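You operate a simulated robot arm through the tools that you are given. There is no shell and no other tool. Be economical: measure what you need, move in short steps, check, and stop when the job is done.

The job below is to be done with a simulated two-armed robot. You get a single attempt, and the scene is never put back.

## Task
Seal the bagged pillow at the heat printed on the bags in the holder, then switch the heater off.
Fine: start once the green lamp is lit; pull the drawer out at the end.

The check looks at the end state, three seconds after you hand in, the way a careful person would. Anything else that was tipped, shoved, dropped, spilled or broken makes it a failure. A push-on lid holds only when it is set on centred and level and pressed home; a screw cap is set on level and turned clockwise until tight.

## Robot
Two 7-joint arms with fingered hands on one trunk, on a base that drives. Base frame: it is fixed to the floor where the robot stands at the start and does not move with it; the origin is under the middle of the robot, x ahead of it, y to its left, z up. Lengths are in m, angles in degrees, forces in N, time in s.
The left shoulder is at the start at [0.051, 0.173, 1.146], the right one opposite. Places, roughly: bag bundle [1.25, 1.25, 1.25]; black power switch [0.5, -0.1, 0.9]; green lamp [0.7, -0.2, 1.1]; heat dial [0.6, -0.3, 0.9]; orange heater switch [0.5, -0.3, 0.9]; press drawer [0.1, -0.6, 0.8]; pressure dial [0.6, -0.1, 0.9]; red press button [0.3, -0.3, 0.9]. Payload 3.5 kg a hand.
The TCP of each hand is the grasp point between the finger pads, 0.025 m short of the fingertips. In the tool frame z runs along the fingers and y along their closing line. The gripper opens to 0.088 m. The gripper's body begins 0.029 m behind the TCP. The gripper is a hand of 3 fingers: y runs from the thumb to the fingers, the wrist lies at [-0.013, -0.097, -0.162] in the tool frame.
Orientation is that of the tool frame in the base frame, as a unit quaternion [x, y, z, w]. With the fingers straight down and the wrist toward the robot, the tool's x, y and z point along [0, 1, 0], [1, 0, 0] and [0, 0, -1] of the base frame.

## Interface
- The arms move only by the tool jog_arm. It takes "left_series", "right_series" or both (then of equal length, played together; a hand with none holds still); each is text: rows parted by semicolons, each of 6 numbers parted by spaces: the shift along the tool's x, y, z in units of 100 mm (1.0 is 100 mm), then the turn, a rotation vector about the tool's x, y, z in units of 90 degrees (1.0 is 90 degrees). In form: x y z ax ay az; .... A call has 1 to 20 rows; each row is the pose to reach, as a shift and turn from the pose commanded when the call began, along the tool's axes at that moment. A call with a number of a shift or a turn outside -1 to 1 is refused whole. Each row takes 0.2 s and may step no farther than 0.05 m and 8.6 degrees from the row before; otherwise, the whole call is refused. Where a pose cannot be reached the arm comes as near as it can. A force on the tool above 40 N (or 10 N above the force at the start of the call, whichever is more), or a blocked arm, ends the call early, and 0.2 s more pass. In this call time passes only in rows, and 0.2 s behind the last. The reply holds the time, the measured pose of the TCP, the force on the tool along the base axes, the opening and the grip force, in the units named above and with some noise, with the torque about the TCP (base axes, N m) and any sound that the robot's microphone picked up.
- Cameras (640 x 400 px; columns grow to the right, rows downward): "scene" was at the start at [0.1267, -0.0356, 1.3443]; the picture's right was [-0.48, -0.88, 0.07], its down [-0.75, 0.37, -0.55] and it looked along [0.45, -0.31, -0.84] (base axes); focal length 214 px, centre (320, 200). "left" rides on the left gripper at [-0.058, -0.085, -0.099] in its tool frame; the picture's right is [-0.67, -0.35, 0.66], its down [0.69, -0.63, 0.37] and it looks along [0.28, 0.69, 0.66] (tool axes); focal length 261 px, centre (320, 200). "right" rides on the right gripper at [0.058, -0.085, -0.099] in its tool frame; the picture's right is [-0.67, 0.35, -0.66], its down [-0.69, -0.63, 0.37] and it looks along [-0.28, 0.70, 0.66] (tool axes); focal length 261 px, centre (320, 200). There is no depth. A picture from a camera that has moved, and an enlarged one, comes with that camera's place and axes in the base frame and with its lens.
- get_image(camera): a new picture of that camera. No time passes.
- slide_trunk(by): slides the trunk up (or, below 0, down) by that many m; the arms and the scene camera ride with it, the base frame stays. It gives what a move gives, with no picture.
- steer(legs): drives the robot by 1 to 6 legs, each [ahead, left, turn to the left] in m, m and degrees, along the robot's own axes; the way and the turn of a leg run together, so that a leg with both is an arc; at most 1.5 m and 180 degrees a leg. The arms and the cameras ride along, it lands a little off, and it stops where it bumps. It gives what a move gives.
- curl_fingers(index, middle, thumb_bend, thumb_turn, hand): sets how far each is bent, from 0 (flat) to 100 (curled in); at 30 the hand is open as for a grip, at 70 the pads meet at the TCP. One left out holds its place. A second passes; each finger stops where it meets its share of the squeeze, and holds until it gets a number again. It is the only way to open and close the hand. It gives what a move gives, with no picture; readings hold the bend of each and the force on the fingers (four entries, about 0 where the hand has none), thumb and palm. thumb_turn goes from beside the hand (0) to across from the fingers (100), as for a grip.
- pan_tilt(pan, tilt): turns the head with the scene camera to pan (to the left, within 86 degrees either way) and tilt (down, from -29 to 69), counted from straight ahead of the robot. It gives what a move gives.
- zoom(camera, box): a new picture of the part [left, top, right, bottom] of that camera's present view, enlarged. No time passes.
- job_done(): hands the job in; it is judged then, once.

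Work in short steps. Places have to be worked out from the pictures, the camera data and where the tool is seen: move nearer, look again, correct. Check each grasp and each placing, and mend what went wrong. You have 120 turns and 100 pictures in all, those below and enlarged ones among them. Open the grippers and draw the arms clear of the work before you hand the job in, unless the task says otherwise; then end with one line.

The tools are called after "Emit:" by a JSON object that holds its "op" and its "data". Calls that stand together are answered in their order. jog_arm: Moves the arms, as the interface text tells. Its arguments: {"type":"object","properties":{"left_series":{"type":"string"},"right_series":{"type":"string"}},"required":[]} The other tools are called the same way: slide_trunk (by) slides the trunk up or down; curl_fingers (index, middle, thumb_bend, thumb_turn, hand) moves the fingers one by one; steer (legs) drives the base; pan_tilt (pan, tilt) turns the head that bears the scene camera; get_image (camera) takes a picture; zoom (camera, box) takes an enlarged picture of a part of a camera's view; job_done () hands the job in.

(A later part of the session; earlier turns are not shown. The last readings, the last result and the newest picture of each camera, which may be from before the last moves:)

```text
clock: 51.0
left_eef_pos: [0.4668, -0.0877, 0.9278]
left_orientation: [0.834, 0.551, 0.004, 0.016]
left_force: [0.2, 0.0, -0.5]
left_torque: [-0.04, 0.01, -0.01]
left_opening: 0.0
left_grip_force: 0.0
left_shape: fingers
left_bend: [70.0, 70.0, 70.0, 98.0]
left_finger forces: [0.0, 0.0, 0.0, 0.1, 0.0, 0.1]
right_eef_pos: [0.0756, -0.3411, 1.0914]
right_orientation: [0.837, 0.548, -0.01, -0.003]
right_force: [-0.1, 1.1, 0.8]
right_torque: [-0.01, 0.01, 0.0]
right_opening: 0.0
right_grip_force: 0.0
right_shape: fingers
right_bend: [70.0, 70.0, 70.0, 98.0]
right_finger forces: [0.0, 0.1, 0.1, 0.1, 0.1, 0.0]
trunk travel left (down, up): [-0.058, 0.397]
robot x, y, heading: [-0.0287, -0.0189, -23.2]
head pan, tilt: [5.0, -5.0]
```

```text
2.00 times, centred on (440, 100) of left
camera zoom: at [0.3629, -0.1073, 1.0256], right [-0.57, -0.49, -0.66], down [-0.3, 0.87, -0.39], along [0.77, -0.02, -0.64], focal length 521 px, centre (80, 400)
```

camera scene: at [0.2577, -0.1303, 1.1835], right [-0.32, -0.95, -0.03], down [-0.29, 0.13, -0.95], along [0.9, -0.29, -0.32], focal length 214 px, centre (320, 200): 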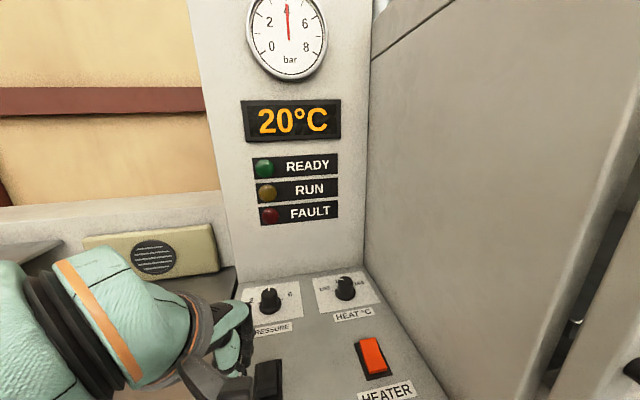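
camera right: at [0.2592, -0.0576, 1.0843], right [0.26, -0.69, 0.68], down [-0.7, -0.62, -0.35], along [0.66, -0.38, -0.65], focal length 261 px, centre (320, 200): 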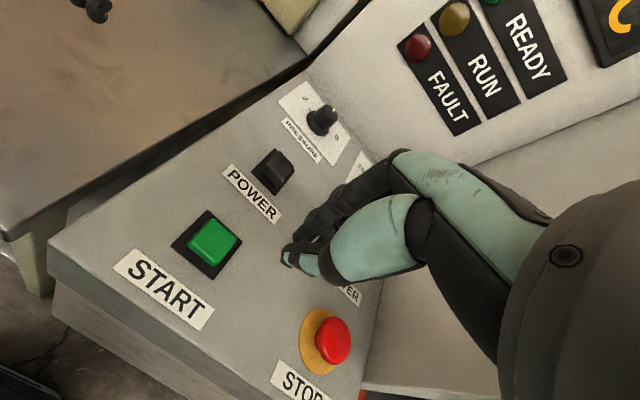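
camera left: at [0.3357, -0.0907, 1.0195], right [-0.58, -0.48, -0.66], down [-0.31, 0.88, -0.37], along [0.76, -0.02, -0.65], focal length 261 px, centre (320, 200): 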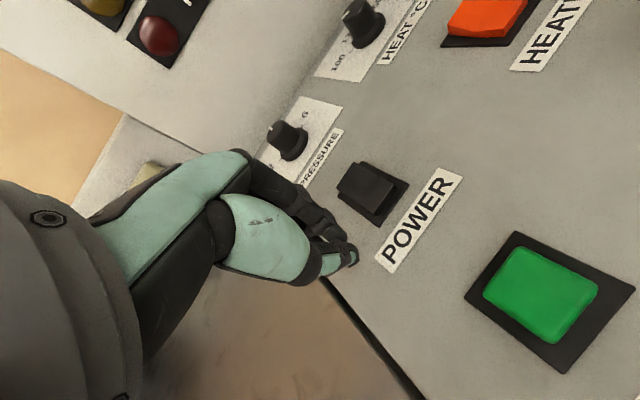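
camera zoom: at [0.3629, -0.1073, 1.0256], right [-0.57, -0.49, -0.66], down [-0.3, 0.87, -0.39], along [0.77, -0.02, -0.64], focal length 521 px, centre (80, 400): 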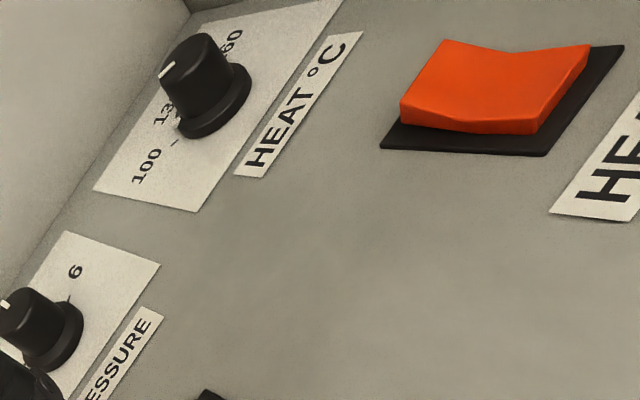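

HEATER looks at ≈[0.443,-0.259] with its far end likely up (off); HEAT dial is at ≈[0.578,-0.280], top z≈0.893, pointer near 100. Reach is needed, so I raise the left hand and drive ahead a little.

Emit:
{"op": "jog_arm", "data": {"left_series": "0 -0.2 -0.4 0 0 0; 0 -0.3 -0.7 0 0 0"}}

Emit:
{"op": "steer", "data": {"legs": [[0.07, 0, 0]]}}

Emit:
{"op": "pan_tilt", "data": {"pan": -25, "tilt": 25}}

Emit:
{"op": "get_image", "data": {"camera": "scene"}}

```text
clock: 51.5
left_eef_pos: [0.4363, -0.0751, 0.9967]
left_orientation: [0.834, 0.551, 0.004, 0.015]
left_force: [0.4, -0.8, -0.2]
left_torque: [0.02, -0.02, 0.02]
left_opening: 0.0001
left_grip_force: 0.0
left_shape: fingers
left_bend: [70.0, 70.0, 70.0, 98.0]
left_finger forces: [0.0, 0.1, 0.0, 0.0, 0.1, 0.0]
right_eef_pos: [0.0778, -0.343, 1.0906]
right_orientation: [0.836, 0.548, -0.009, -0.006]
right_force: [0.7, 0.6, 0.5]
right_torque: [-0.02, 0.0, 0.0]
right_opening: 0.0001
right_grip_force: 0.0
right_shape: fingers
right_bend: [70.0, 70.0, 70.0, 98.0]
right_finger forces: [0.0, 0.0, 0.0, 0.0, 0.0, 0.1]
trunk travel left (down, up): [-0.058, 0.397]
robot x, y, heading: [-0.0237, -0.0184, -23.4]
head pan, tilt: [5.0, -5.0]
```

```text
clock: 52.6
left_eef_pos: [0.5015, -0.1022, 0.9953]
left_orientation: [0.834, 0.552, 0.004, 0.015]
left_force: [0.1, -0.1, 0.8]
left_torque: [-0.02, -0.04, 0.0]
left_opening: 0.0001
left_grip_force: 0.1
left_shape: fingers
left_bend: [70.0, 70.0, 70.0, 98.0]
left_finger forces: [0.1, 0.0, 0.0, 0.1, 0.1, 0.0]
right_eef_pos: [0.1407, -0.3701, 1.0905]
right_orientation: [0.836, 0.548, -0.011, -0.005]
right_force: [1.5, 1.0, 0.0]
right_torque: [0.03, 0.01, -0.02]
right_opening: 0.0
right_grip_force: 0.1
right_shape: fingers
right_bend: [70.0, 70.0, 70.0, 98.0]
right_finger forces: [0.1, 0.0, 0.0, 0.0, 0.0, 0.1]
trunk travel left (down, up): [-0.058, 0.397]
robot x, y, heading: [0.0378, -0.0465, -23.1]
head pan, tilt: [5.0, -5.0]
```

```text
clock: 53.5
left_eef_pos: [0.4997, -0.1016, 0.9972]
left_orientation: [0.834, 0.552, 0.004, 0.015]
left_force: [-0.1, -0.1, -0.2]
left_torque: [0.01, 0.0, -0.01]
left_opening: 0.0
left_grip_force: 0.0
left_shape: fingers
left_bend: [70.0, 70.0, 70.0, 98.0]
left_finger forces: [0.0, 0.0, 0.0, 0.1, 0.0, 0.0]
right_eef_pos: [0.139, -0.3696, 1.0912]
right_orientation: [0.836, 0.549, -0.01, -0.003]
right_force: [-0.5, 0.3, 0.7]
right_torque: [0.03, 0.0, -0.01]
right_opening: 0.0
right_grip_force: 0.0
right_shape: fingers
right_bend: [70.0, 70.0, 70.0, 98.0]
right_finger forces: [0.0, 0.1, 0.0, 0.0, 0.0, 0.1]
trunk travel left (down, up): [-0.058, 0.397]
robot x, y, heading: [0.0353, -0.0476, -23.3]
head pan, tilt: [-25.0, 25.0]
```

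```text
47 pictures are left
camera scene: at [0.2829, -0.1928, 1.1403], right [-0.71, -0.68, 0.17], down [-0.59, 0.44, -0.68], along [0.39, -0.58, -0.72], focal length 214 px, centre (320, 200)
```

scene: 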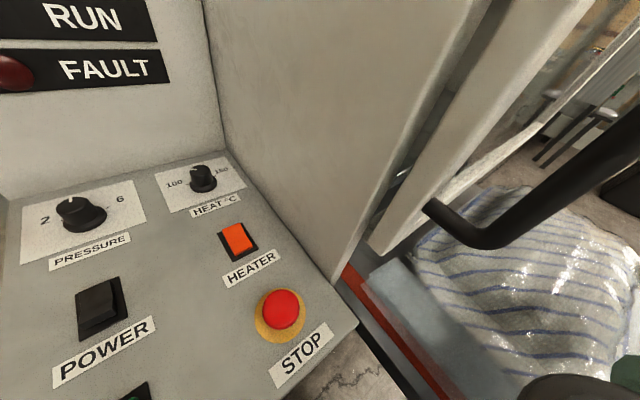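

Driving ahead was fine. Another 0.06 m brings the HEAT dial within the left hand's reach.

Emit:
{"op": "steer", "data": {"legs": [[0.06, 0.02, 0]]}}

Emit:
{"op": "curl_fingers", "data": {"hand": "left", "index": 35, "middle": 35, "thumb_bend": 35}}

Emit:
{"op": "get_image", "data": {"camera": "left"}}

```text
clock: 54.5
left_eef_pos: [0.5236, -0.0732, 0.9974]
left_orientation: [0.819, 0.573, 0.005, 0.015]
left_force: [-0.9, 0.7, -0.3]
left_torque: [-0.05, -0.03, 0.01]
left_opening: 0.0001
left_grip_force: 0.0
left_shape: fingers
left_bend: [70.0, 70.0, 70.0, 98.0]
left_finger forces: [0.1, 0.0, 0.0, 0.0, 0.0, 0.1]
right_eef_pos: [0.1773, -0.3585, 1.0905]
right_orientation: [0.822, 0.57, -0.009, -0.004]
right_force: [1.0, 0.4, 0.1]
right_torque: [-0.04, 0.03, -0.04]
right_opening: 0.0002
right_grip_force: 0.0
right_shape: fingers
right_bend: [70.0, 70.0, 70.0, 98.0]
right_finger forces: [0.0, 0.1, 0.1, 0.0, 0.1, 0.0]
trunk travel left (down, up): [-0.058, 0.397]
robot x, y, heading: [0.0619, -0.0415, -20.4]
head pan, tilt: [-25.0, 25.0]
```

```text
clock: 55.5
left_eef_pos: [0.5245, -0.0726, 0.9963]
left_orientation: [0.82, 0.573, 0.005, 0.015]
left_force: [-0.1, -0.1, 0.5]
left_torque: [-0.01, 0.01, 0.03]
left_opening: 0.074
left_grip_force: 0.1
left_shape: fingers
left_bend: [35.0, 35.0, 35.0, 98.0]
left_finger forces: [0.0, 0.0, 0.0, 0.0, 0.0, 0.0]
right_eef_pos: [0.1798, -0.358, 1.0907]
right_orientation: [0.821, 0.571, -0.01, -0.004]
right_force: [0.0, -0.6, 0.2]
right_torque: [0.03, -0.02, 0.0]
right_opening: 0.0002
right_grip_force: 0.0
right_shape: fingers
right_bend: [70.0, 70.0, 70.0, 98.0]
right_finger forces: [0.1, 0.1, 0.0, 0.0, 0.1, 0.0]
trunk travel left (down, up): [-0.058, 0.397]
robot x, y, heading: [0.0541, -0.0423, -20.3]
head pan, tilt: [-25.0, 25.0]
```

```text
46 pictures are left
camera left: at [0.4211, -0.0965, 1.0942], right [-0.54, -0.52, -0.66], down [-0.35, 0.85, -0.39], along [0.77, 0.02, -0.64], focal length 261 px, centre (320, 200)
```

left: 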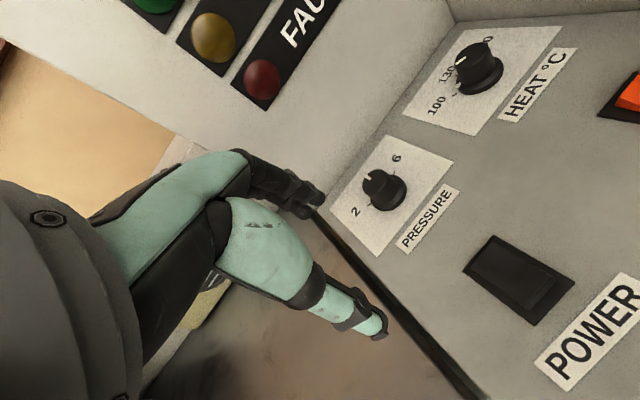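

The dials are well in view; I zoom to read the HEAT scale and pointer.

Emit:
{"op": "zoom", "data": {"camera": "left", "box": [400, 20, 580, 140]}}

```text
3.33 times, centred on (490, 80) of left
camera zoom: at [0.4211, -0.0965, 1.0942], right [-0.54, -0.52, -0.66], down [-0.35, 0.85, -0.39], along [0.77, 0.02, -0.64], focal length 869 px, centre (-247, 600)
```

zoom: 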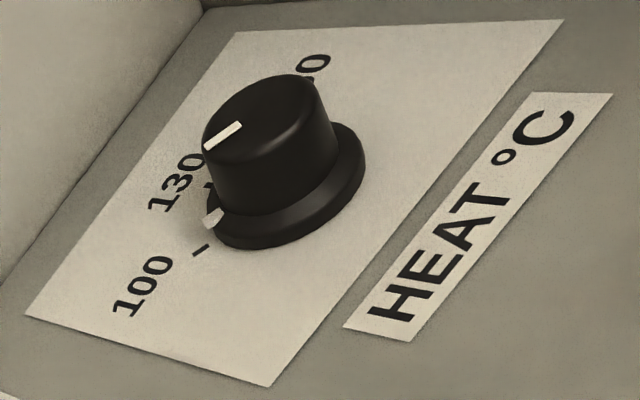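

Reprojected: dial centre ≈[0.579,-0.280], pointer about 110, with 130 straight up and 160 about 50–55° to the right of it; roughly 90° clockwise is needed. I move the open left hand towards the dial at a safe height.

Emit:
{"op": "jog_arm", "data": {"left_series": "-0.29 0.2 0 0 0 0; -0.58 0.4 0 0 0 0; -0.88 0.61 0 0 0 0"}}

Emit:
{"op": "jog_arm", "data": {"left_series": "-0.29 0.2 0 0 0 -0.06; -0.58 0.4 0 0 0 -0.13; -0.88 0.61 0 0 0 -0.2"}}

Emit:
{"op": "get_image", "data": {"camera": "left"}}

Emit:
{"op": "get_image", "data": {"camera": "scene"}}

```text
clock: 56.3
left_eef_pos: [0.5494, -0.1775, 0.9998]
left_orientation: [0.819, 0.574, 0.005, 0.015]
left_force: [-0.5, -0.4, 0.5]
left_torque: [0.0, -0.05, -0.01]
left_opening: 0.0739
left_grip_force: 0.0
left_shape: fingers
left_bend: [35.0, 35.0, 35.0, 98.0]
left_finger forces: [0.0, 0.0, 0.1, 0.0, 0.1, 0.0]
right_eef_pos: [0.1788, -0.3604, 1.0901]
right_orientation: [0.822, 0.57, -0.009, -0.004]
right_force: [-0.2, 0.0, 0.3]
right_torque: [0.04, 0.02, 0.04]
right_opening: 0.0
right_grip_force: 0.0
right_shape: fingers
right_bend: [70.0, 70.0, 70.0, 98.0]
right_finger forces: [0.1, 0.1, 0.0, 0.1, 0.0, 0.0]
trunk travel left (down, up): [-0.058, 0.397]
robot x, y, heading: [0.06, -0.0396, -20.3]
head pan, tilt: [-25.0, 25.0]
```

```text
clock: 57.1
left_eef_pos: [0.5774, -0.278, 1.0065]
left_orientation: [0.719, 0.695, 0.001, 0.018]
left_force: [-5.0, 24.7, 1.5]
left_torque: [-2.84, -0.3, -2.88]
left_opening: 0.0741
left_grip_force: 0.0
left_shape: fingers
left_bend: [35.0, 35.0, 35.0, 98.0]
left_finger forces: [0.0, 0.0, 0.0, 0.1, 0.1, 0.0]
right_eef_pos: [0.1782, -0.3548, 1.0927]
right_orientation: [0.821, 0.57, -0.01, -0.003]
right_force: [-1.0, -0.2, 0.5]
right_torque: [0.02, 0.02, 0.05]
right_opening: 0.0001
right_grip_force: 0.1
right_shape: fingers
right_bend: [70.0, 70.0, 70.0, 98.0]
right_finger forces: [0.1, 0.0, 0.1, 0.0, 0.0, 0.1]
trunk travel left (down, up): [-0.058, 0.397]
robot x, y, heading: [0.0601, -0.0419, -20.2]
head pan, tilt: [-25.0, 25.0]
```

```text
44 pictures are left
camera left: at [0.487, -0.3306, 1.1043], right [-0.35, -0.67, -0.65], down [-0.6, 0.7, -0.4], along [0.72, 0.25, -0.65], focal length 261 px, centre (320, 200)
```

left: 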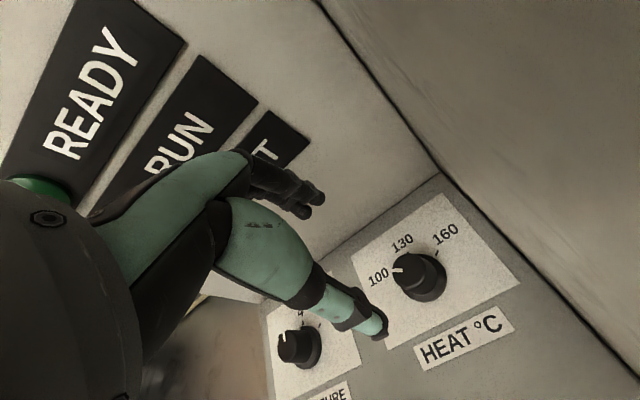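

```text
43 pictures are left
camera scene: at [0.3111, -0.1709, 1.1412], right [-0.68, -0.72, 0.17], down [-0.61, 0.41, -0.68], along [0.42, -0.56, -0.71], focal length 214 px, centre (320, 200)
```

scene: 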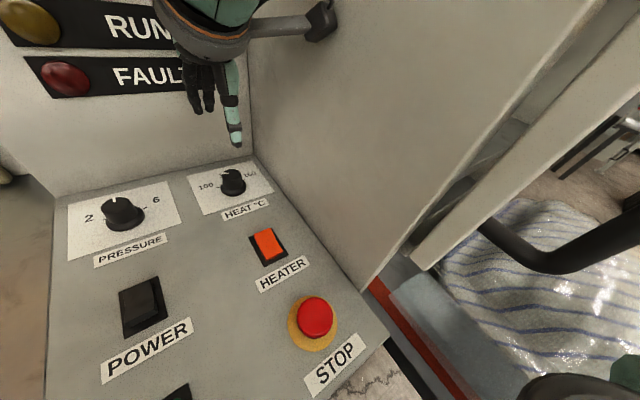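

The hand's camera bracket touches the cabinet wall (25 N). I zoom once on the dial, and rotate the hand back the other way to free it.

Emit:
{"op": "zoom", "data": {"camera": "left", "box": [340, 190, 520, 320]}}

Emit:
{"op": "jog_arm", "data": {"left_series": "0.04 0 0 0 0 0.08; 0.04 0 0 0 0 0.17; 0.02 0 0 0 0 0.25"}}

Emit:
{"op": "get_image", "data": {"camera": "left"}}

```text
3.08 times, centred on (430, 255) of left
camera zoom: at [0.487, -0.3306, 1.1043], right [-0.35, -0.67, -0.65], down [-0.6, 0.7, -0.4], along [0.72, 0.25, -0.65], focal length 802 px, centre (-18, 31)
```

zoom: 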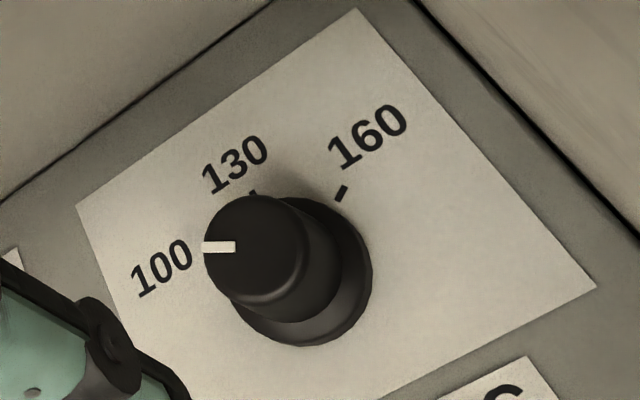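

```text
clock: 57.9
left_eef_pos: [0.5778, -0.2788, 1.0022]
left_orientation: [0.842, 0.539, 0.006, 0.015]
left_force: [0.4, -0.5, 0.1]
left_torque: [0.06, -0.01, 0.06]
left_opening: 0.0739
left_grip_force: 0.0
left_shape: fingers
left_bend: [35.0, 35.0, 35.0, 98.0]
left_finger forces: [0.0, 0.0, 0.1, 0.1, 0.1, 0.0]
right_eef_pos: [0.1789, -0.3593, 1.0905]
right_orientation: [0.822, 0.57, -0.01, -0.003]
right_force: [0.0, -0.4, -0.1]
right_torque: [0.02, 0.02, -0.02]
right_opening: 0.0
right_grip_force: 0.0
right_shape: fingers
right_bend: [70.0, 70.0, 70.0, 98.0]
right_finger forces: [0.0, 0.0, 0.1, 0.1, 0.0, 0.0]
trunk travel left (down, up): [-0.058, 0.397]
robot x, y, heading: [0.06, -0.0396, -20.4]
head pan, tilt: [-25.0, 25.0]
```

```text
41 pictures are left
camera left: at [0.4735, -0.2938, 1.0998], right [-0.58, -0.48, -0.66], down [-0.28, 0.88, -0.39], along [0.77, -0.04, -0.64], focal length 261 px, centre (320, 200)
```

left: 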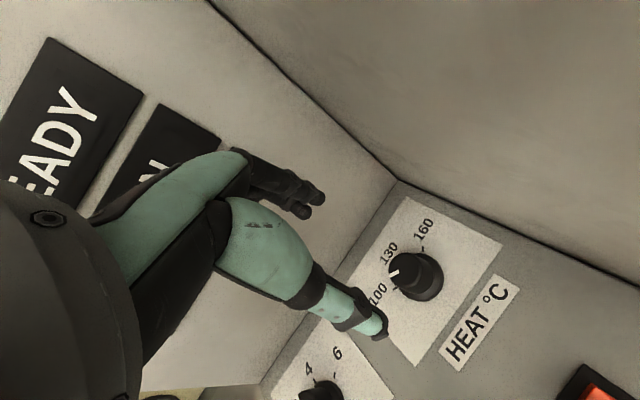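

From this zoom the dial's centre is ≈[0.579,-0.284], cap top z≈0.899, pointer near 105, 160 tick about 100° clockwise of it. I lower the open hand around the knob.

Emit:
{"op": "jog_arm", "data": {"left_series": "-0.04 0.03 0.4 0 0 0; -0.04 0.03 0.7 0 0 0; -0.04 0.03 0.9 0 0 0; -0.04 0.03 1 0 0 0"}}

Emit:
{"op": "get_image", "data": {"camera": "left"}}

Emit:
{"op": "zoom", "data": {"camera": "scene", "box": [140, 70, 340, 250]}}

```text
clock: 58.9
left_eef_pos: [0.5805, -0.2863, 0.9038]
left_orientation: [0.841, 0.541, 0.006, 0.015]
left_force: [-0.1, -0.2, -0.2]
left_torque: [0.0, 0.0, -0.05]
left_opening: 0.0738
left_grip_force: 0.0
left_shape: fingers
left_bend: [35.0, 35.0, 35.0, 98.0]
left_finger forces: [0.1, 0.0, 0.1, 0.0, 0.0, 0.0]
right_eef_pos: [0.179, -0.3584, 1.0906]
right_orientation: [0.822, 0.57, -0.011, -0.003]
right_force: [0.0, 0.7, 0.0]
right_torque: [0.02, -0.01, -0.03]
right_opening: 0.0002
right_grip_force: 0.0
right_shape: fingers
right_bend: [70.0, 70.0, 70.0, 98.0]
right_finger forces: [0.0, 0.0, 0.1, 0.0, 0.0, 0.1]
trunk travel left (down, up): [-0.058, 0.397]
robot x, y, heading: [0.0557, -0.0416, -20.1]
head pan, tilt: [-25.0, 25.0]
```

```text
40 pictures are left
camera left: at [0.4768, -0.3027, 1.0002], right [-0.58, -0.48, -0.66], down [-0.28, 0.88, -0.39], along [0.77, -0.04, -0.64], focal length 261 px, centre (320, 200)
```

left: 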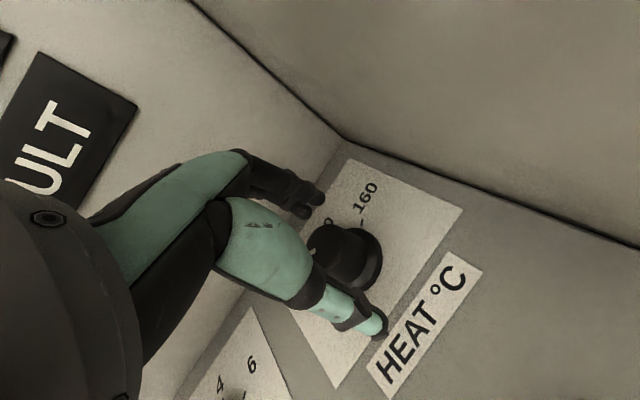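

```text
2.22 times, centred on (240, 160) of scene
camera zoom: at [0.312, -0.175, 1.1402], right [-0.68, -0.72, 0.17], down [-0.61, 0.41, -0.68], along [0.42, -0.56, -0.72], focal length 477 px, centre (498, 289)
```

zoom: 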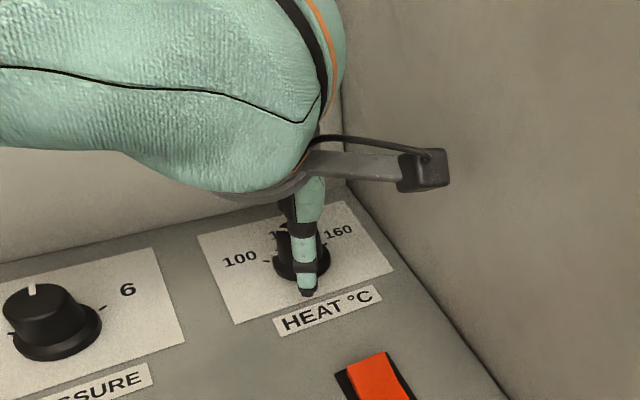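

The fingers straddle the knob well. I lower another 9 mm and close on the knob.

Emit:
{"op": "jog_arm", "data": {"left_series": "0 0 0.05 0 0 0; 0 0 0.09 0 0 0"}}

Emit:
{"op": "curl_fingers", "data": {"hand": "left", "index": 62, "middle": 62, "thumb_bend": 62}}

Emit:
{"op": "get_image", "data": {"camera": "left"}}

```text
clock: 59.5
left_eef_pos: [0.5813, -0.2854, 0.8916]
left_orientation: [0.841, 0.541, 0.005, 0.015]
left_force: [-0.8, 0.1, -0.2]
left_torque: [0.02, -0.02, 0.02]
left_opening: 0.0742
left_grip_force: 0.1
left_shape: fingers
left_bend: [35.0, 35.0, 35.0, 98.0]
left_finger forces: [0.1, 0.0, 0.0, 0.1, 0.1, 0.0]
right_eef_pos: [0.1785, -0.3582, 1.09]
right_orientation: [0.822, 0.57, -0.01, -0.004]
right_force: [0.5, 0.3, -0.1]
right_torque: [0.0, 0.02, -0.03]
right_opening: 0.0
right_grip_force: 0.1
right_shape: fingers
right_bend: [70.0, 70.0, 70.0, 98.0]
right_finger forces: [0.1, 0.1, 0.0, 0.0, 0.1, 0.0]
trunk travel left (down, up): [-0.058, 0.397]
robot x, y, heading: [0.0574, -0.0409, -20.2]
head pan, tilt: [-25.0, 25.0]
```

```text
clock: 60.5
left_eef_pos: [0.5807, -0.2863, 0.893]
left_orientation: [0.841, 0.541, 0.005, 0.016]
left_force: [4.3, -2.9, 6.6]
left_torque: [-0.08, -0.13, -0.02]
left_opening: 0.028
left_grip_force: 6.5
left_shape: fingers
left_bend: [57.0, 57.0, 57.0, 97.0]
left_finger forces: [4.0, 5.1, 0.1, 0.1, 3.7, 0.1]
right_eef_pos: [0.1794, -0.3574, 1.0911]
right_orientation: [0.821, 0.57, -0.009, -0.003]
right_force: [-1.3, 0.3, -0.3]
right_torque: [-0.02, -0.01, 0.03]
right_opening: 0.0
right_grip_force: 0.1
right_shape: fingers
right_bend: [70.0, 70.0, 70.0, 98.0]
right_finger forces: [0.0, 0.1, 0.0, 0.0, 0.0, 0.0]
trunk travel left (down, up): [-0.058, 0.397]
robot x, y, heading: [0.0559, -0.0428, -20.2]
head pan, tilt: [-25.0, 25.0]
```

```text
38 pictures are left
camera left: at [0.4769, -0.302, 0.9907], right [-0.58, -0.48, -0.66], down [-0.28, 0.88, -0.39], along [0.77, -0.04, -0.64], focal length 261 px, centre (320, 200)
```

left: 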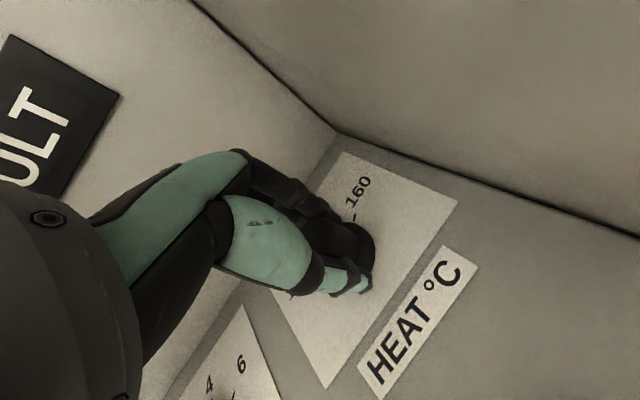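

Gripped at 28 mm opening with even forces. I turn clockwise (seen from above) by 50°.

Emit:
{"op": "jog_arm", "data": {"left_series": "0 0 0 0 0 0.09; 0 0 0 0 0 0.18; 0 0 0 0 0 0.27; 0 0 0 0 0 0.36; 0 0 0 0 0 0.45; 0 0 0 0 0 0.54"}}

Emit:
{"op": "curl_fingers", "data": {"hand": "left", "index": 38, "middle": 38, "thumb_bend": 38}}

Emit:
{"op": "get_image", "data": {"camera": "left"}}

Emit:
{"op": "zoom", "data": {"camera": "scene", "box": [140, 70, 340, 250]}}

```text
clock: 61.9
left_eef_pos: [0.5816, -0.2836, 0.893]
left_orientation: [0.989, 0.145, 0.011, 0.011]
left_force: [0.2, -4.5, 7.7]
left_torque: [-0.16, -0.04, 0.0]
left_opening: 0.027
left_grip_force: 6.3
left_shape: fingers
left_bend: [56.0, 58.0, 58.0, 96.0]
left_finger forces: [5.1, 4.0, 0.0, 0.0, 3.6, 0.0]
right_eef_pos: [0.1784, -0.3595, 1.0913]
right_orientation: [0.822, 0.57, -0.01, -0.004]
right_force: [0.3, 0.8, -0.5]
right_torque: [0.0, 0.01, -0.03]
right_opening: 0.0
right_grip_force: 0.0
right_shape: fingers
right_bend: [70.0, 70.0, 70.0, 98.0]
right_finger forces: [0.1, 0.1, 0.0, 0.0, 0.0, 0.0]
trunk travel left (down, up): [-0.058, 0.397]
robot x, y, heading: [0.0578, -0.0438, -20.0]
head pan, tilt: [-25.0, 25.0]
```

```text
clock: 62.9
left_eef_pos: [0.5823, -0.2834, 0.8937]
left_orientation: [0.989, 0.148, 0.011, 0.012]
left_force: [-1.1, 0.7, 0.0]
left_torque: [0.01, -0.01, -0.01]
left_opening: 0.0675
left_grip_force: 0.0
left_shape: fingers
left_bend: [38.0, 38.0, 38.0, 97.0]
left_finger forces: [0.1, 0.1, 0.0, 0.0, 0.0, 0.0]
right_eef_pos: [0.1781, -0.3587, 1.0907]
right_orientation: [0.822, 0.569, -0.01, -0.004]
right_force: [-0.1, -0.3, 0.2]
right_torque: [0.03, -0.01, 0.04]
right_opening: 0.0
right_grip_force: 0.1
right_shape: fingers
right_bend: [70.0, 70.0, 70.0, 98.0]
right_finger forces: [0.0, 0.0, 0.0, 0.0, 0.1, 0.0]
trunk travel left (down, up): [-0.058, 0.397]
robot x, y, heading: [0.0615, -0.0411, -20.2]
head pan, tilt: [-25.0, 25.0]
```

```text
37 pictures are left
camera left: at [0.4991, -0.218, 0.9895], right [-0.73, 0.13, -0.68], down [0.48, 0.79, -0.37], along [0.49, -0.59, -0.64], focal length 261 px, centre (320, 200)
```

left: 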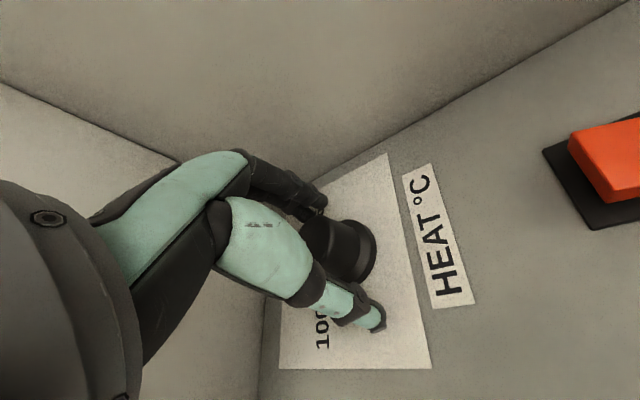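

```text
2.22 times, centred on (240, 160) of scene
camera zoom: at [0.3118, -0.175, 1.1403], right [-0.68, -0.72, 0.17], down [-0.61, 0.41, -0.68], along [0.42, -0.56, -0.72], focal length 477 px, centre (498, 289)
```

zoom: 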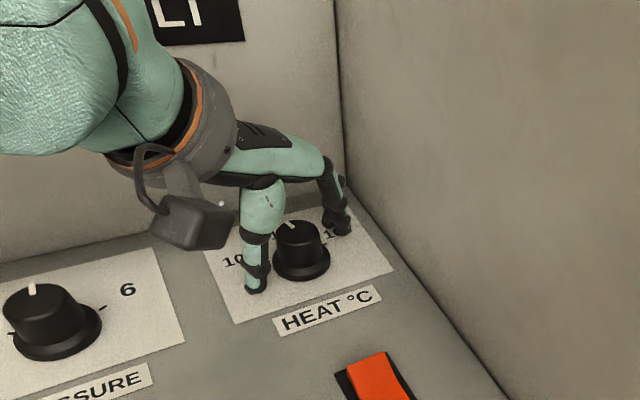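

The knob followed; the pointer is now just short of 130. I zoom once more to measure, and rotate the open hand back for a second grip.

Emit:
{"op": "zoom", "data": {"camera": "scene", "box": [200, 140, 270, 210]}}

Emit:
{"op": "jog_arm", "data": {"left_series": "0 0 0 0 0 -0.09; 0 0 0 0 0 -0.18; 0 0 0 0 0 -0.27; 0 0 0 0 0 -0.36; 0 0 0 0 0 -0.45; 0 0 0 0 0 -0.54"}}

```text
5.71 times, centred on (235, 175) of scene
camera zoom: at [0.3118, -0.175, 1.1403], right [-0.68, -0.72, 0.17], down [-0.61, 0.41, -0.68], along [0.42, -0.56, -0.72], focal length 1226 px, centre (806, 343)
```

zoom: 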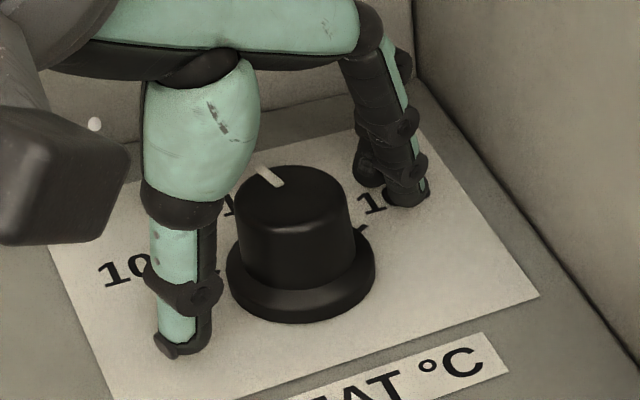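

```text
clock: 64.3
left_eef_pos: [0.5803, -0.2838, 0.8942]
left_orientation: [0.84, 0.542, 0.006, 0.015]
left_force: [-0.4, 0.7, 0.1]
left_torque: [-0.02, -0.01, 0.03]
left_opening: 0.0675
left_grip_force: 0.1
left_shape: fingers
left_bend: [38.0, 38.0, 38.0, 97.0]
left_finger forces: [0.0, 0.1, 0.1, 0.1, 0.1, 0.0]
right_eef_pos: [0.1785, -0.3592, 1.0911]
right_orientation: [0.822, 0.57, -0.01, -0.004]
right_force: [-0.2, -0.6, 0.9]
right_torque: [0.0, 0.02, -0.03]
right_opening: 0.0
right_grip_force: 0.2
right_shape: fingers
right_bend: [70.0, 70.0, 70.0, 98.0]
right_finger forces: [0.1, 0.1, 0.0, 0.1, 0.0, 0.0]
trunk travel left (down, up): [-0.058, 0.397]
robot x, y, heading: [0.058, -0.0433, -20.1]
head pan, tilt: [-25.0, 25.0]
```

The pointer is at about +9° (just short of 130); 160 lies at about −61°, so about 70° more. I grip again and turn 66°.

Emit:
{"op": "curl_fingers", "data": {"hand": "left", "index": 62, "middle": 62, "thumb_bend": 62}}

Emit:
{"op": "jog_arm", "data": {"left_series": "0 0 0 0 0 0.092; 0 0 0 0 0 0.184; 0 0 0 0 0 0.276; 0 0 0 0 0 0.368; 0 0 0 0 0 0.46; 0 0 0 0 0 0.55; 0 0 0 0 0 0.64; 0 0 0 0 0 0.735"}}

Emit:
{"op": "zoom", "data": {"camera": "scene", "box": [200, 140, 270, 210]}}

```text
clock: 65.3
left_eef_pos: [0.5825, -0.2837, 0.8941]
left_orientation: [0.841, 0.541, 0.006, 0.015]
left_force: [5.6, -1.3, 7.0]
left_torque: [-0.04, -0.2, -0.05]
left_opening: 0.0273
left_grip_force: 6.2
left_shape: fingers
left_bend: [56.0, 58.0, 58.0, 97.0]
left_finger forces: [4.5, 4.9, 0.1, 0.0, 3.1, 0.1]
right_eef_pos: [0.1779, -0.3599, 1.0897]
right_orientation: [0.822, 0.57, -0.01, -0.004]
right_force: [0.8, 0.4, 0.8]
right_torque: [0.01, -0.02, 0.0]
right_opening: 0.0
right_grip_force: 0.0
right_shape: fingers
right_bend: [70.0, 70.0, 70.0, 98.0]
right_finger forces: [0.1, 0.0, 0.0, 0.0, 0.1, 0.0]
trunk travel left (down, up): [-0.058, 0.397]
robot x, y, heading: [0.0565, -0.0459, -20.1]
head pan, tilt: [-25.0, 25.0]
```

```text
clock: 67.1
left_eef_pos: [0.581, -0.2849, 0.8936]
left_orientation: [1.0, -0.007, 0.013, 0.01]
left_force: [4.8, -2.6, 10.1]
left_torque: [-0.17, -0.09, 0.03]
left_opening: 0.0269
left_grip_force: 9.1
left_shape: fingers
left_bend: [57.0, 58.0, 57.0, 98.0]
left_finger forces: [5.9, 5.4, 0.0, 0.0, 5.7, 0.0]
right_eef_pos: [0.1779, -0.3585, 1.0906]
right_orientation: [0.822, 0.57, -0.009, -0.004]
right_force: [0.2, 0.2, -0.1]
right_torque: [0.02, -0.01, 0.0]
right_opening: 0.0
right_grip_force: 0.0
right_shape: fingers
right_bend: [70.0, 70.0, 70.0, 98.0]
right_finger forces: [0.0, 0.0, 0.0, 0.0, 0.0, 0.0]
trunk travel left (down, up): [-0.058, 0.397]
robot x, y, heading: [0.0598, -0.0454, -20.3]
head pan, tilt: [-25.0, 25.0]
```

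```text
5.71 times, centred on (235, 175) of scene
camera zoom: at [0.311, -0.1748, 1.1406], right [-0.68, -0.72, 0.17], down [-0.61, 0.41, -0.68], along [0.42, -0.56, -0.72], focal length 1226 px, centre (806, 343)
```

zoom: 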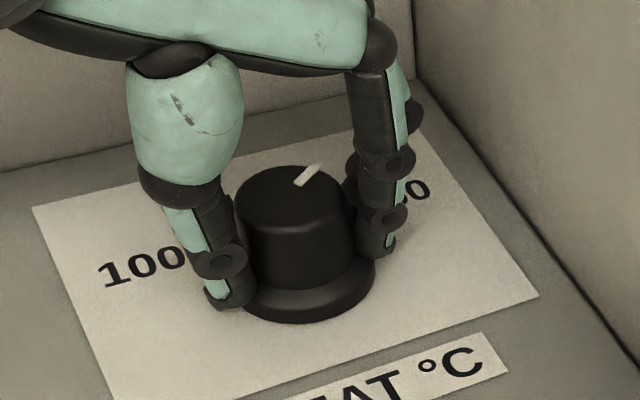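

The pointer now computes to about −64°, matching the 160 tick (−61…−63°). I release and lift off to check.

Emit:
{"op": "curl_fingers", "data": {"hand": "left", "index": 38, "middle": 38, "thumb_bend": 38}}

Emit:
{"op": "jog_arm", "data": {"left_series": "0 0 -0.4 0 0 -0.09; 0 0 -0.8 0 0 -0.18; 0 -0.1 -0.9 0 0 -0.27; 0 -0.1 -0.9 0 0 -0.36"}}

Emit:
{"op": "zoom", "data": {"camera": "scene", "box": [190, 140, 270, 210]}}

Emit:
{"op": "zoom", "data": {"camera": "left", "box": [300, 150, 500, 330]}}

```text
clock: 68.1
left_eef_pos: [0.5818, -0.2839, 0.8925]
left_orientation: [1.0, -0.005, 0.013, 0.009]
left_force: [-0.1, 0.5, -0.7]
left_torque: [0.02, -0.02, 0.01]
left_opening: 0.0673
left_grip_force: 0.1
left_shape: fingers
left_bend: [38.0, 38.0, 38.0, 98.0]
left_finger forces: [0.1, 0.1, 0.0, 0.0, 0.0, 0.0]
right_eef_pos: [0.179, -0.3577, 1.091]
right_orientation: [0.822, 0.569, -0.01, -0.004]
right_force: [0.6, -0.1, -0.1]
right_torque: [0.0, 0.01, -0.02]
right_opening: 0.0002
right_grip_force: 0.0
right_shape: fingers
right_bend: [70.0, 70.0, 70.0, 98.0]
right_finger forces: [0.0, 0.0, 0.1, 0.0, 0.1, 0.0]
trunk travel left (down, up): [-0.058, 0.397]
robot x, y, heading: [0.0543, -0.0416, -20.1]
head pan, tilt: [-25.0, 25.0]
```

```text
clock: 69.1
left_eef_pos: [0.5799, -0.2727, 0.9839]
left_orientation: [0.962, 0.274, 0.01, 0.012]
left_force: [0.1, 0.1, 0.1]
left_torque: [-0.02, -0.01, 0.01]
left_opening: 0.0675
left_grip_force: 0.1
left_shape: fingers
left_bend: [38.0, 38.0, 38.0, 98.0]
left_finger forces: [0.0, 0.0, 0.1, 0.0, 0.1, 0.0]
right_eef_pos: [0.1779, -0.359, 1.092]
right_orientation: [0.821, 0.571, -0.009, -0.003]
right_force: [0.0, -0.3, 0.5]
right_torque: [0.01, 0.03, -0.01]
right_opening: 0.0002
right_grip_force: 0.0
right_shape: fingers
right_bend: [70.0, 70.0, 70.0, 98.0]
right_finger forces: [0.1, 0.0, 0.1, 0.0, 0.0, 0.0]
trunk travel left (down, up): [-0.058, 0.397]
robot x, y, heading: [0.0589, -0.0416, -20.2]
head pan, tilt: [-25.0, 25.0]
```

```text
5.71 times, centred on (230, 175) of scene
camera zoom: at [0.3114, -0.1754, 1.1404], right [-0.68, -0.72, 0.17], down [-0.61, 0.41, -0.68], along [0.42, -0.56, -0.72], focal length 1226 px, centre (834, 343)
```

zoom: 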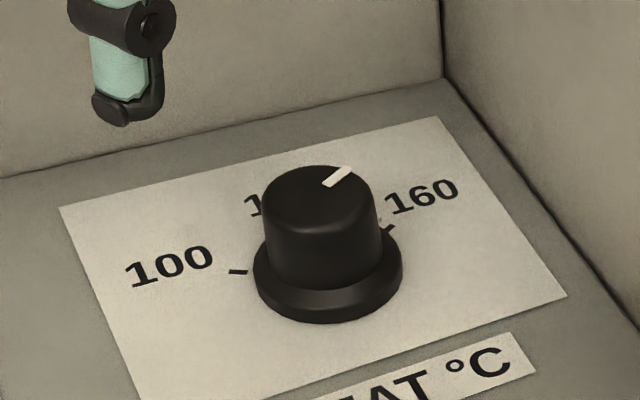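

```text
2.22 times, centred on (400, 240) of left
camera zoom: at [0.4826, -0.2307, 1.0798], right [-0.74, -0.07, -0.67], down [0.26, 0.89, -0.38], along [0.63, -0.45, -0.64], focal length 579 px, centre (142, 111)
```

zoom: 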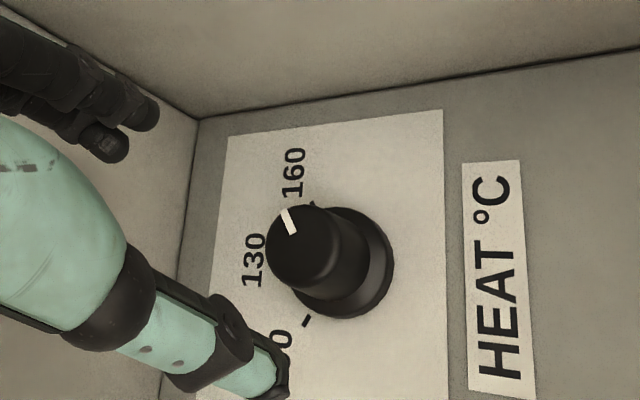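

The pointer sits at the 160 mark. Now I close the fingers and move over HEATER's far end at ≈[0.461,-0.264].

Emit:
{"op": "curl_fingers", "data": {"hand": "left", "index": 70, "middle": 70, "thumb_bend": 70}}

Emit:
{"op": "jog_arm", "data": {"left_series": "-0.32 -0.23 0 0 0 -0.087; -0.64 -0.46 0 0 0 -0.174; -0.96 -0.7 0.2 0 0 -0.26; -0.96 -0.7 0.5 0 0 -0.26"}}

Emit:
{"op": "get_image", "data": {"camera": "left"}}

Emit:
{"op": "zoom", "data": {"camera": "scene", "box": [190, 160, 390, 340]}}

```text
clock: 70.1
left_eef_pos: [0.5802, -0.2739, 0.9834]
left_orientation: [0.962, 0.273, 0.009, 0.014]
left_force: [-0.1, -0.9, -0.8]
left_torque: [0.01, -0.02, 0.0]
left_opening: 0.0002
left_grip_force: 0.0
left_shape: fingers
left_bend: [70.0, 70.0, 70.0, 98.0]
left_finger forces: [0.0, 0.0, 0.0, 0.1, 0.0, 0.0]
right_eef_pos: [0.1783, -0.3577, 1.0914]
right_orientation: [0.822, 0.57, -0.01, -0.004]
right_force: [-0.3, 0.0, -0.1]
right_torque: [0.01, 0.0, 0.04]
right_opening: 0.0
right_grip_force: 0.0
right_shape: fingers
right_bend: [70.0, 70.0, 70.0, 98.0]
right_finger forces: [0.0, 0.0, 0.0, 0.1, 0.1, 0.0]
trunk travel left (down, up): [-0.058, 0.397]
robot x, y, heading: [0.0574, -0.0457, -20.2]
head pan, tilt: [-25.0, 25.0]
```

```text
clock: 71.1
left_eef_pos: [0.4659, -0.265, 0.9315]
left_orientation: [0.886, 0.463, 0.006, 0.013]
left_force: [0.2, 0.1, 0.3]
left_torque: [0.02, 0.01, -0.02]
left_opening: 0.0
left_grip_force: 0.1
left_shape: fingers
left_bend: [70.0, 70.0, 70.0, 98.0]
left_finger forces: [0.0, 0.0, 0.0, 0.1, 0.1, 0.0]
right_eef_pos: [0.1809, -0.3587, 1.0904]
right_orientation: [0.821, 0.57, -0.011, -0.006]
right_force: [0.5, 0.4, -0.6]
right_torque: [0.03, 0.01, -0.02]
right_opening: 0.0
right_grip_force: 0.0
right_shape: fingers
right_bend: [70.0, 70.0, 70.0, 98.0]
right_finger forces: [0.0, 0.0, 0.0, 0.0, 0.0, 0.1]
trunk travel left (down, up): [-0.058, 0.397]
robot x, y, heading: [0.0621, -0.0429, -20.0]
head pan, tilt: [-25.0, 25.0]
```

```text
31 pictures are left
camera left: at [0.3598, -0.2618, 1.0292], right [-0.65, -0.36, -0.66], down [-0.12, 0.92, -0.39], along [0.75, -0.17, -0.64], focal length 261 px, centre (320, 200)
```

left: 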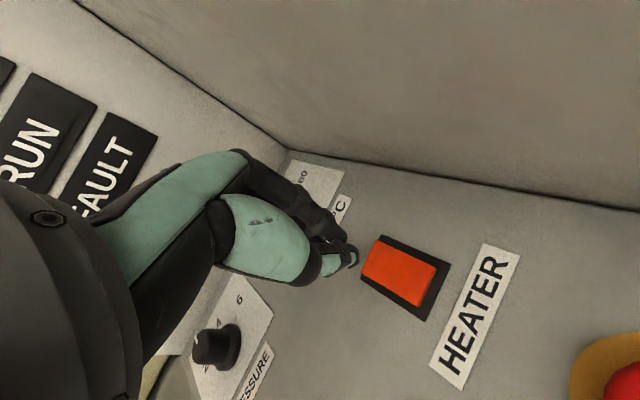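

```text
2.22 times, centred on (290, 250) of scene
camera zoom: at [0.3133, -0.175, 1.1397], right [-0.68, -0.72, 0.17], down [-0.61, 0.41, -0.68], along [0.41, -0.56, -0.72], focal length 477 px, centre (387, 89)
```

zoom: 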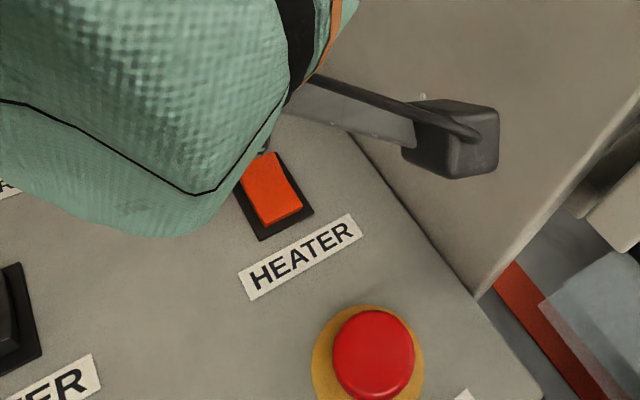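

HEATER's plate centre is ≈[0.442,-0.263]; my tip is at x 0.466, over the far end. I press down.

Emit:
{"op": "jog_arm", "data": {"left_series": "0 -0.04 0.15 0 0 0; 0 -0.04 0.25 0 0 0; 0 -0.04 0.31 0 0 0; 0 -0.04 0.37 0 0 0; 0 -0.04 0.42 0 0 0; 0 -0.04 0.47 0 0 0; 0 -0.04 0.51 0 0 0"}}

Emit:
{"op": "jog_arm", "data": {"left_series": "0 0 -0.3 0 0 0; 0.3 0 -0.5 0 0 0; 0.6 0 -0.6 0 0 0; 0.9 -0.1 -0.6 0 0 0"}}

Emit:
{"op": "pan_tilt", "data": {"pan": 0, "tilt": 0}}

Emit:
{"op": "get_image", "data": {"camera": "scene"}}

```text
clock: 72.4
left_eef_pos: [0.4602, -0.2645, 0.8937]
left_orientation: [0.886, 0.463, 0.008, 0.025]
left_force: [0.4, 1.2, 24.7]
left_torque: [-0.09, 0.02, 0.0]
left_opening: 0.0001
left_grip_force: 15.7
left_shape: fingers
left_bend: [70.0, 71.0, 72.0, 98.0]
left_finger forces: [15.7, 1.7, 0.0, 0.1, 13.8, 0.0]
right_eef_pos: [0.1782, -0.3569, 1.0926]
right_orientation: [0.821, 0.57, -0.009, -0.003]
right_force: [0.2, -0.5, 0.5]
right_torque: [0.0, 0.01, 0.02]
right_opening: 0.0
right_grip_force: 0.2
right_shape: fingers
right_bend: [70.0, 70.0, 70.0, 98.0]
right_finger forces: [0.0, 0.1, 0.0, 0.0, 0.0, 0.0]
trunk travel left (down, up): [-0.058, 0.397]
robot x, y, heading: [0.0597, -0.0422, -20.4]
head pan, tilt: [-25.0, 25.0]
stopped in row 6 (left hand): the force on the tool passed its limit at 46 N (the readings are from after the stop); the commanded pose is now the measured one
```

```text
clock: 73.4
left_eef_pos: [0.5018, -0.1824, 0.9507]
left_orientation: [0.886, 0.463, 0.007, 0.021]
left_force: [-1.2, -0.6, -0.5]
left_torque: [0.0, 0.0, 0.0]
left_opening: 0.0001
left_grip_force: 0.0
left_shape: fingers
left_bend: [70.0, 70.0, 70.0, 98.0]
left_finger forces: [0.0, 0.1, 0.0, 0.0, 0.1, 0.1]
right_eef_pos: [0.1793, -0.3573, 1.0917]
right_orientation: [0.821, 0.571, -0.01, -0.004]
right_force: [-0.5, 0.2, 0.0]
right_torque: [0.03, -0.01, -0.01]
right_opening: 0.0
right_grip_force: 0.0
right_shape: fingers
right_bend: [70.0, 70.0, 70.0, 98.0]
right_finger forces: [0.0, 0.0, 0.1, 0.0, 0.1, 0.0]
trunk travel left (down, up): [-0.058, 0.397]
robot x, y, heading: [0.0586, -0.0444, -20.4]
head pan, tilt: [-25.0, 25.0]
```

```text
clock: 74.3
left_eef_pos: [0.5027, -0.1831, 0.9512]
left_orientation: [0.886, 0.463, 0.007, 0.021]
left_force: [0.2, 0.2, -0.8]
left_torque: [0.0, -0.01, 0.02]
left_opening: 0.0001
left_grip_force: 0.1
left_shape: fingers
left_bend: [70.0, 70.0, 70.0, 98.0]
left_finger forces: [0.0, 0.0, 0.0, 0.0, 0.1, 0.0]
right_eef_pos: [0.179, -0.3588, 1.0899]
right_orientation: [0.821, 0.571, -0.01, -0.004]
right_force: [0.9, -0.1, 0.2]
right_torque: [0.0, -0.04, 0.01]
right_opening: 0.0
right_grip_force: 0.1
right_shape: fingers
right_bend: [70.0, 70.0, 70.0, 98.0]
right_finger forces: [0.1, 0.0, 0.1, 0.0, 0.0, 0.1]
trunk travel left (down, up): [-0.058, 0.397]
robot x, y, heading: [0.0584, -0.0464, -20.1]
head pan, tilt: [0.0, 0.0]
```

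```text
29 pictures are left
camera scene: at [0.3461, -0.146, 1.1746], right [-0.35, -0.94, 0.0], down [-0.38, 0.14, -0.92], along [0.86, -0.32, -0.4], focal length 214 px, centre (320, 200)
```

scene: 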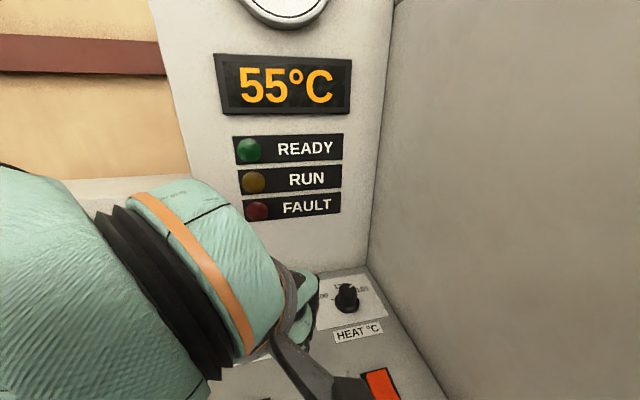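

Heating works: 55 °C already. Meanwhile I look at the press drawer.

Emit:
{"op": "pan_tilt", "data": {"pan": -60, "tilt": 25}}

Emit:
{"op": "get_image", "data": {"camera": "scene"}}

```text
clock: 75.6
left_eef_pos: [0.5034, -0.1825, 0.9512]
left_orientation: [0.886, 0.463, 0.008, 0.021]
left_force: [0.5, -0.5, 0.1]
left_torque: [-0.03, -0.01, 0.0]
left_opening: 0.0
left_grip_force: 0.1
left_shape: fingers
left_bend: [70.0, 70.0, 70.0, 98.0]
left_finger forces: [0.0, 0.1, 0.1, 0.0, 0.0, 0.1]
right_eef_pos: [0.1785, -0.3578, 1.0908]
right_orientation: [0.821, 0.57, -0.009, -0.005]
right_force: [-1.1, 0.2, -0.3]
right_torque: [0.01, 0.01, 0.0]
right_opening: 0.0002
right_grip_force: 0.1
right_shape: fingers
right_bend: [70.0, 70.0, 70.0, 98.0]
right_finger forces: [0.0, 0.0, 0.0, 0.1, 0.1, 0.1]
trunk travel left (down, up): [-0.058, 0.397]
robot x, y, heading: [0.0588, -0.0419, -20.2]
head pan, tilt: [-60.0, 25.0]
```

```text
28 pictures are left
camera scene: at [0.2657, -0.2014, 1.1553], right [-0.92, -0.2, 0.35], down [-0.4, 0.54, -0.75], along [-0.04, -0.82, -0.57], focal length 214 px, centre (320, 200)
```

scene: 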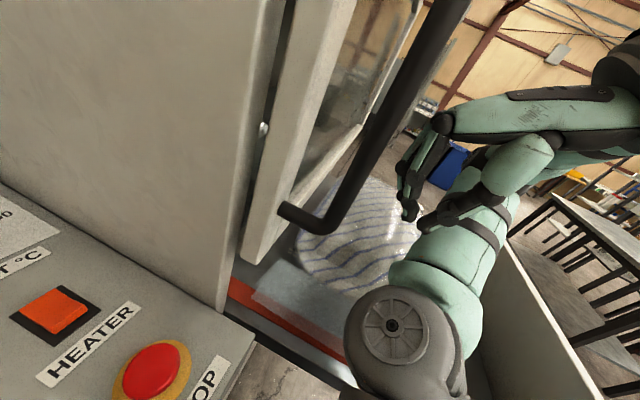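

The drawer (tray with the pillow, white front board at right) is out; I need an overview. I raise the trunk, back off and look to the right.

Emit:
{"op": "slide_trunk", "data": {"by": 0.17}}

Emit:
{"op": "steer", "data": {"legs": [[-0.2, 0, 0], [0, 0.1, 0]]}}

Emit:
{"op": "pan_tilt", "data": {"pan": -50, "tilt": 40}}

Emit:
{"op": "get_image", "data": {"camera": "scene"}}

```text
clock: 77.5
left_eef_pos: [0.5017, -0.1837, 1.1184]
left_orientation: [0.886, 0.464, 0.007, 0.02]
left_force: [0.5, 0.6, -0.1]
left_torque: [-0.02, -0.02, 0.0]
left_opening: 0.0
left_grip_force: 0.0
left_shape: fingers
left_bend: [70.0, 70.0, 70.0, 98.0]
left_finger forces: [0.0, 0.0, 0.1, 0.0, 0.0, 0.0]
right_eef_pos: [0.1788, -0.3585, 1.261]
right_orientation: [0.822, 0.57, -0.01, -0.005]
right_force: [0.9, 0.4, -0.9]
right_torque: [-0.01, -0.02, 0.01]
right_opening: 0.0001
right_grip_force: 0.1
right_shape: fingers
right_bend: [70.0, 70.0, 70.0, 98.0]
right_finger forces: [0.0, 0.0, 0.0, 0.0, 0.0, 0.1]
trunk travel left (down, up): [-0.228, 0.227]
robot x, y, heading: [0.0567, -0.0454, -19.8]
head pan, tilt: [-60.0, 25.0]
```

```text
clock: 79.9
left_eef_pos: [0.3495, -0.0226, 1.1201]
left_orientation: [0.886, 0.464, 0.008, 0.02]
left_force: [0.5, -0.3, -0.5]
left_torque: [-0.04, 0.02, -0.01]
left_opening: 0.0001
left_grip_force: 0.1
left_shape: fingers
left_bend: [70.0, 70.0, 70.0, 98.0]
left_finger forces: [0.1, 0.0, 0.0, 0.0, 0.1, 0.0]
right_eef_pos: [0.0275, -0.1997, 1.2617]
right_orientation: [0.821, 0.571, -0.009, -0.004]
right_force: [0.4, 0.0, -0.2]
right_torque: [0.02, 0.04, 0.01]
right_opening: 0.0001
right_grip_force: 0.0
right_shape: fingers
right_bend: [70.0, 70.0, 70.0, 98.0]
right_finger forces: [0.0, 0.0, 0.1, 0.0, 0.0, 0.1]
trunk travel left (down, up): [-0.228, 0.227]
robot x, y, heading: [-0.0949, 0.1169, -20.2]
head pan, tilt: [-60.0, 25.0]
```

```text
clock: 80.6
left_eef_pos: [0.3517, -0.022, 1.1199]
left_orientation: [0.886, 0.464, 0.008, 0.02]
left_force: [1.1, 0.1, 0.1]
left_torque: [0.0, 0.04, -0.02]
left_opening: 0.0
left_grip_force: 0.1
left_shape: fingers
left_bend: [70.0, 70.0, 70.0, 98.0]
left_finger forces: [0.1, 0.0, 0.0, 0.0, 0.0, 0.0]
right_eef_pos: [0.0277, -0.1982, 1.2612]
right_orientation: [0.821, 0.571, -0.01, -0.004]
right_force: [0.2, 0.5, -0.2]
right_torque: [0.04, 0.01, -0.01]
right_opening: 0.0002
right_grip_force: 0.0
right_shape: fingers
right_bend: [70.0, 70.0, 70.0, 98.0]
right_finger forces: [0.1, 0.0, 0.0, 0.1, 0.0, 0.0]
trunk travel left (down, up): [-0.228, 0.227]
robot x, y, heading: [-0.0896, 0.1195, -20.3]
head pan, tilt: [-50.0, 40.0]
```

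```text
27 pictures are left
camera scene: at [-0.0058, 0.0193, 1.3602], right [-0.93, -0.34, 0.11], down [-0.31, 0.64, -0.7], along [0.17, -0.69, -0.7], focal length 214 px, centre (320, 200)
```

scene: 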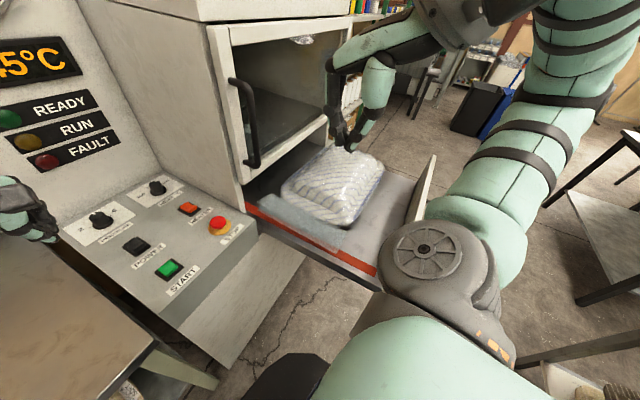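

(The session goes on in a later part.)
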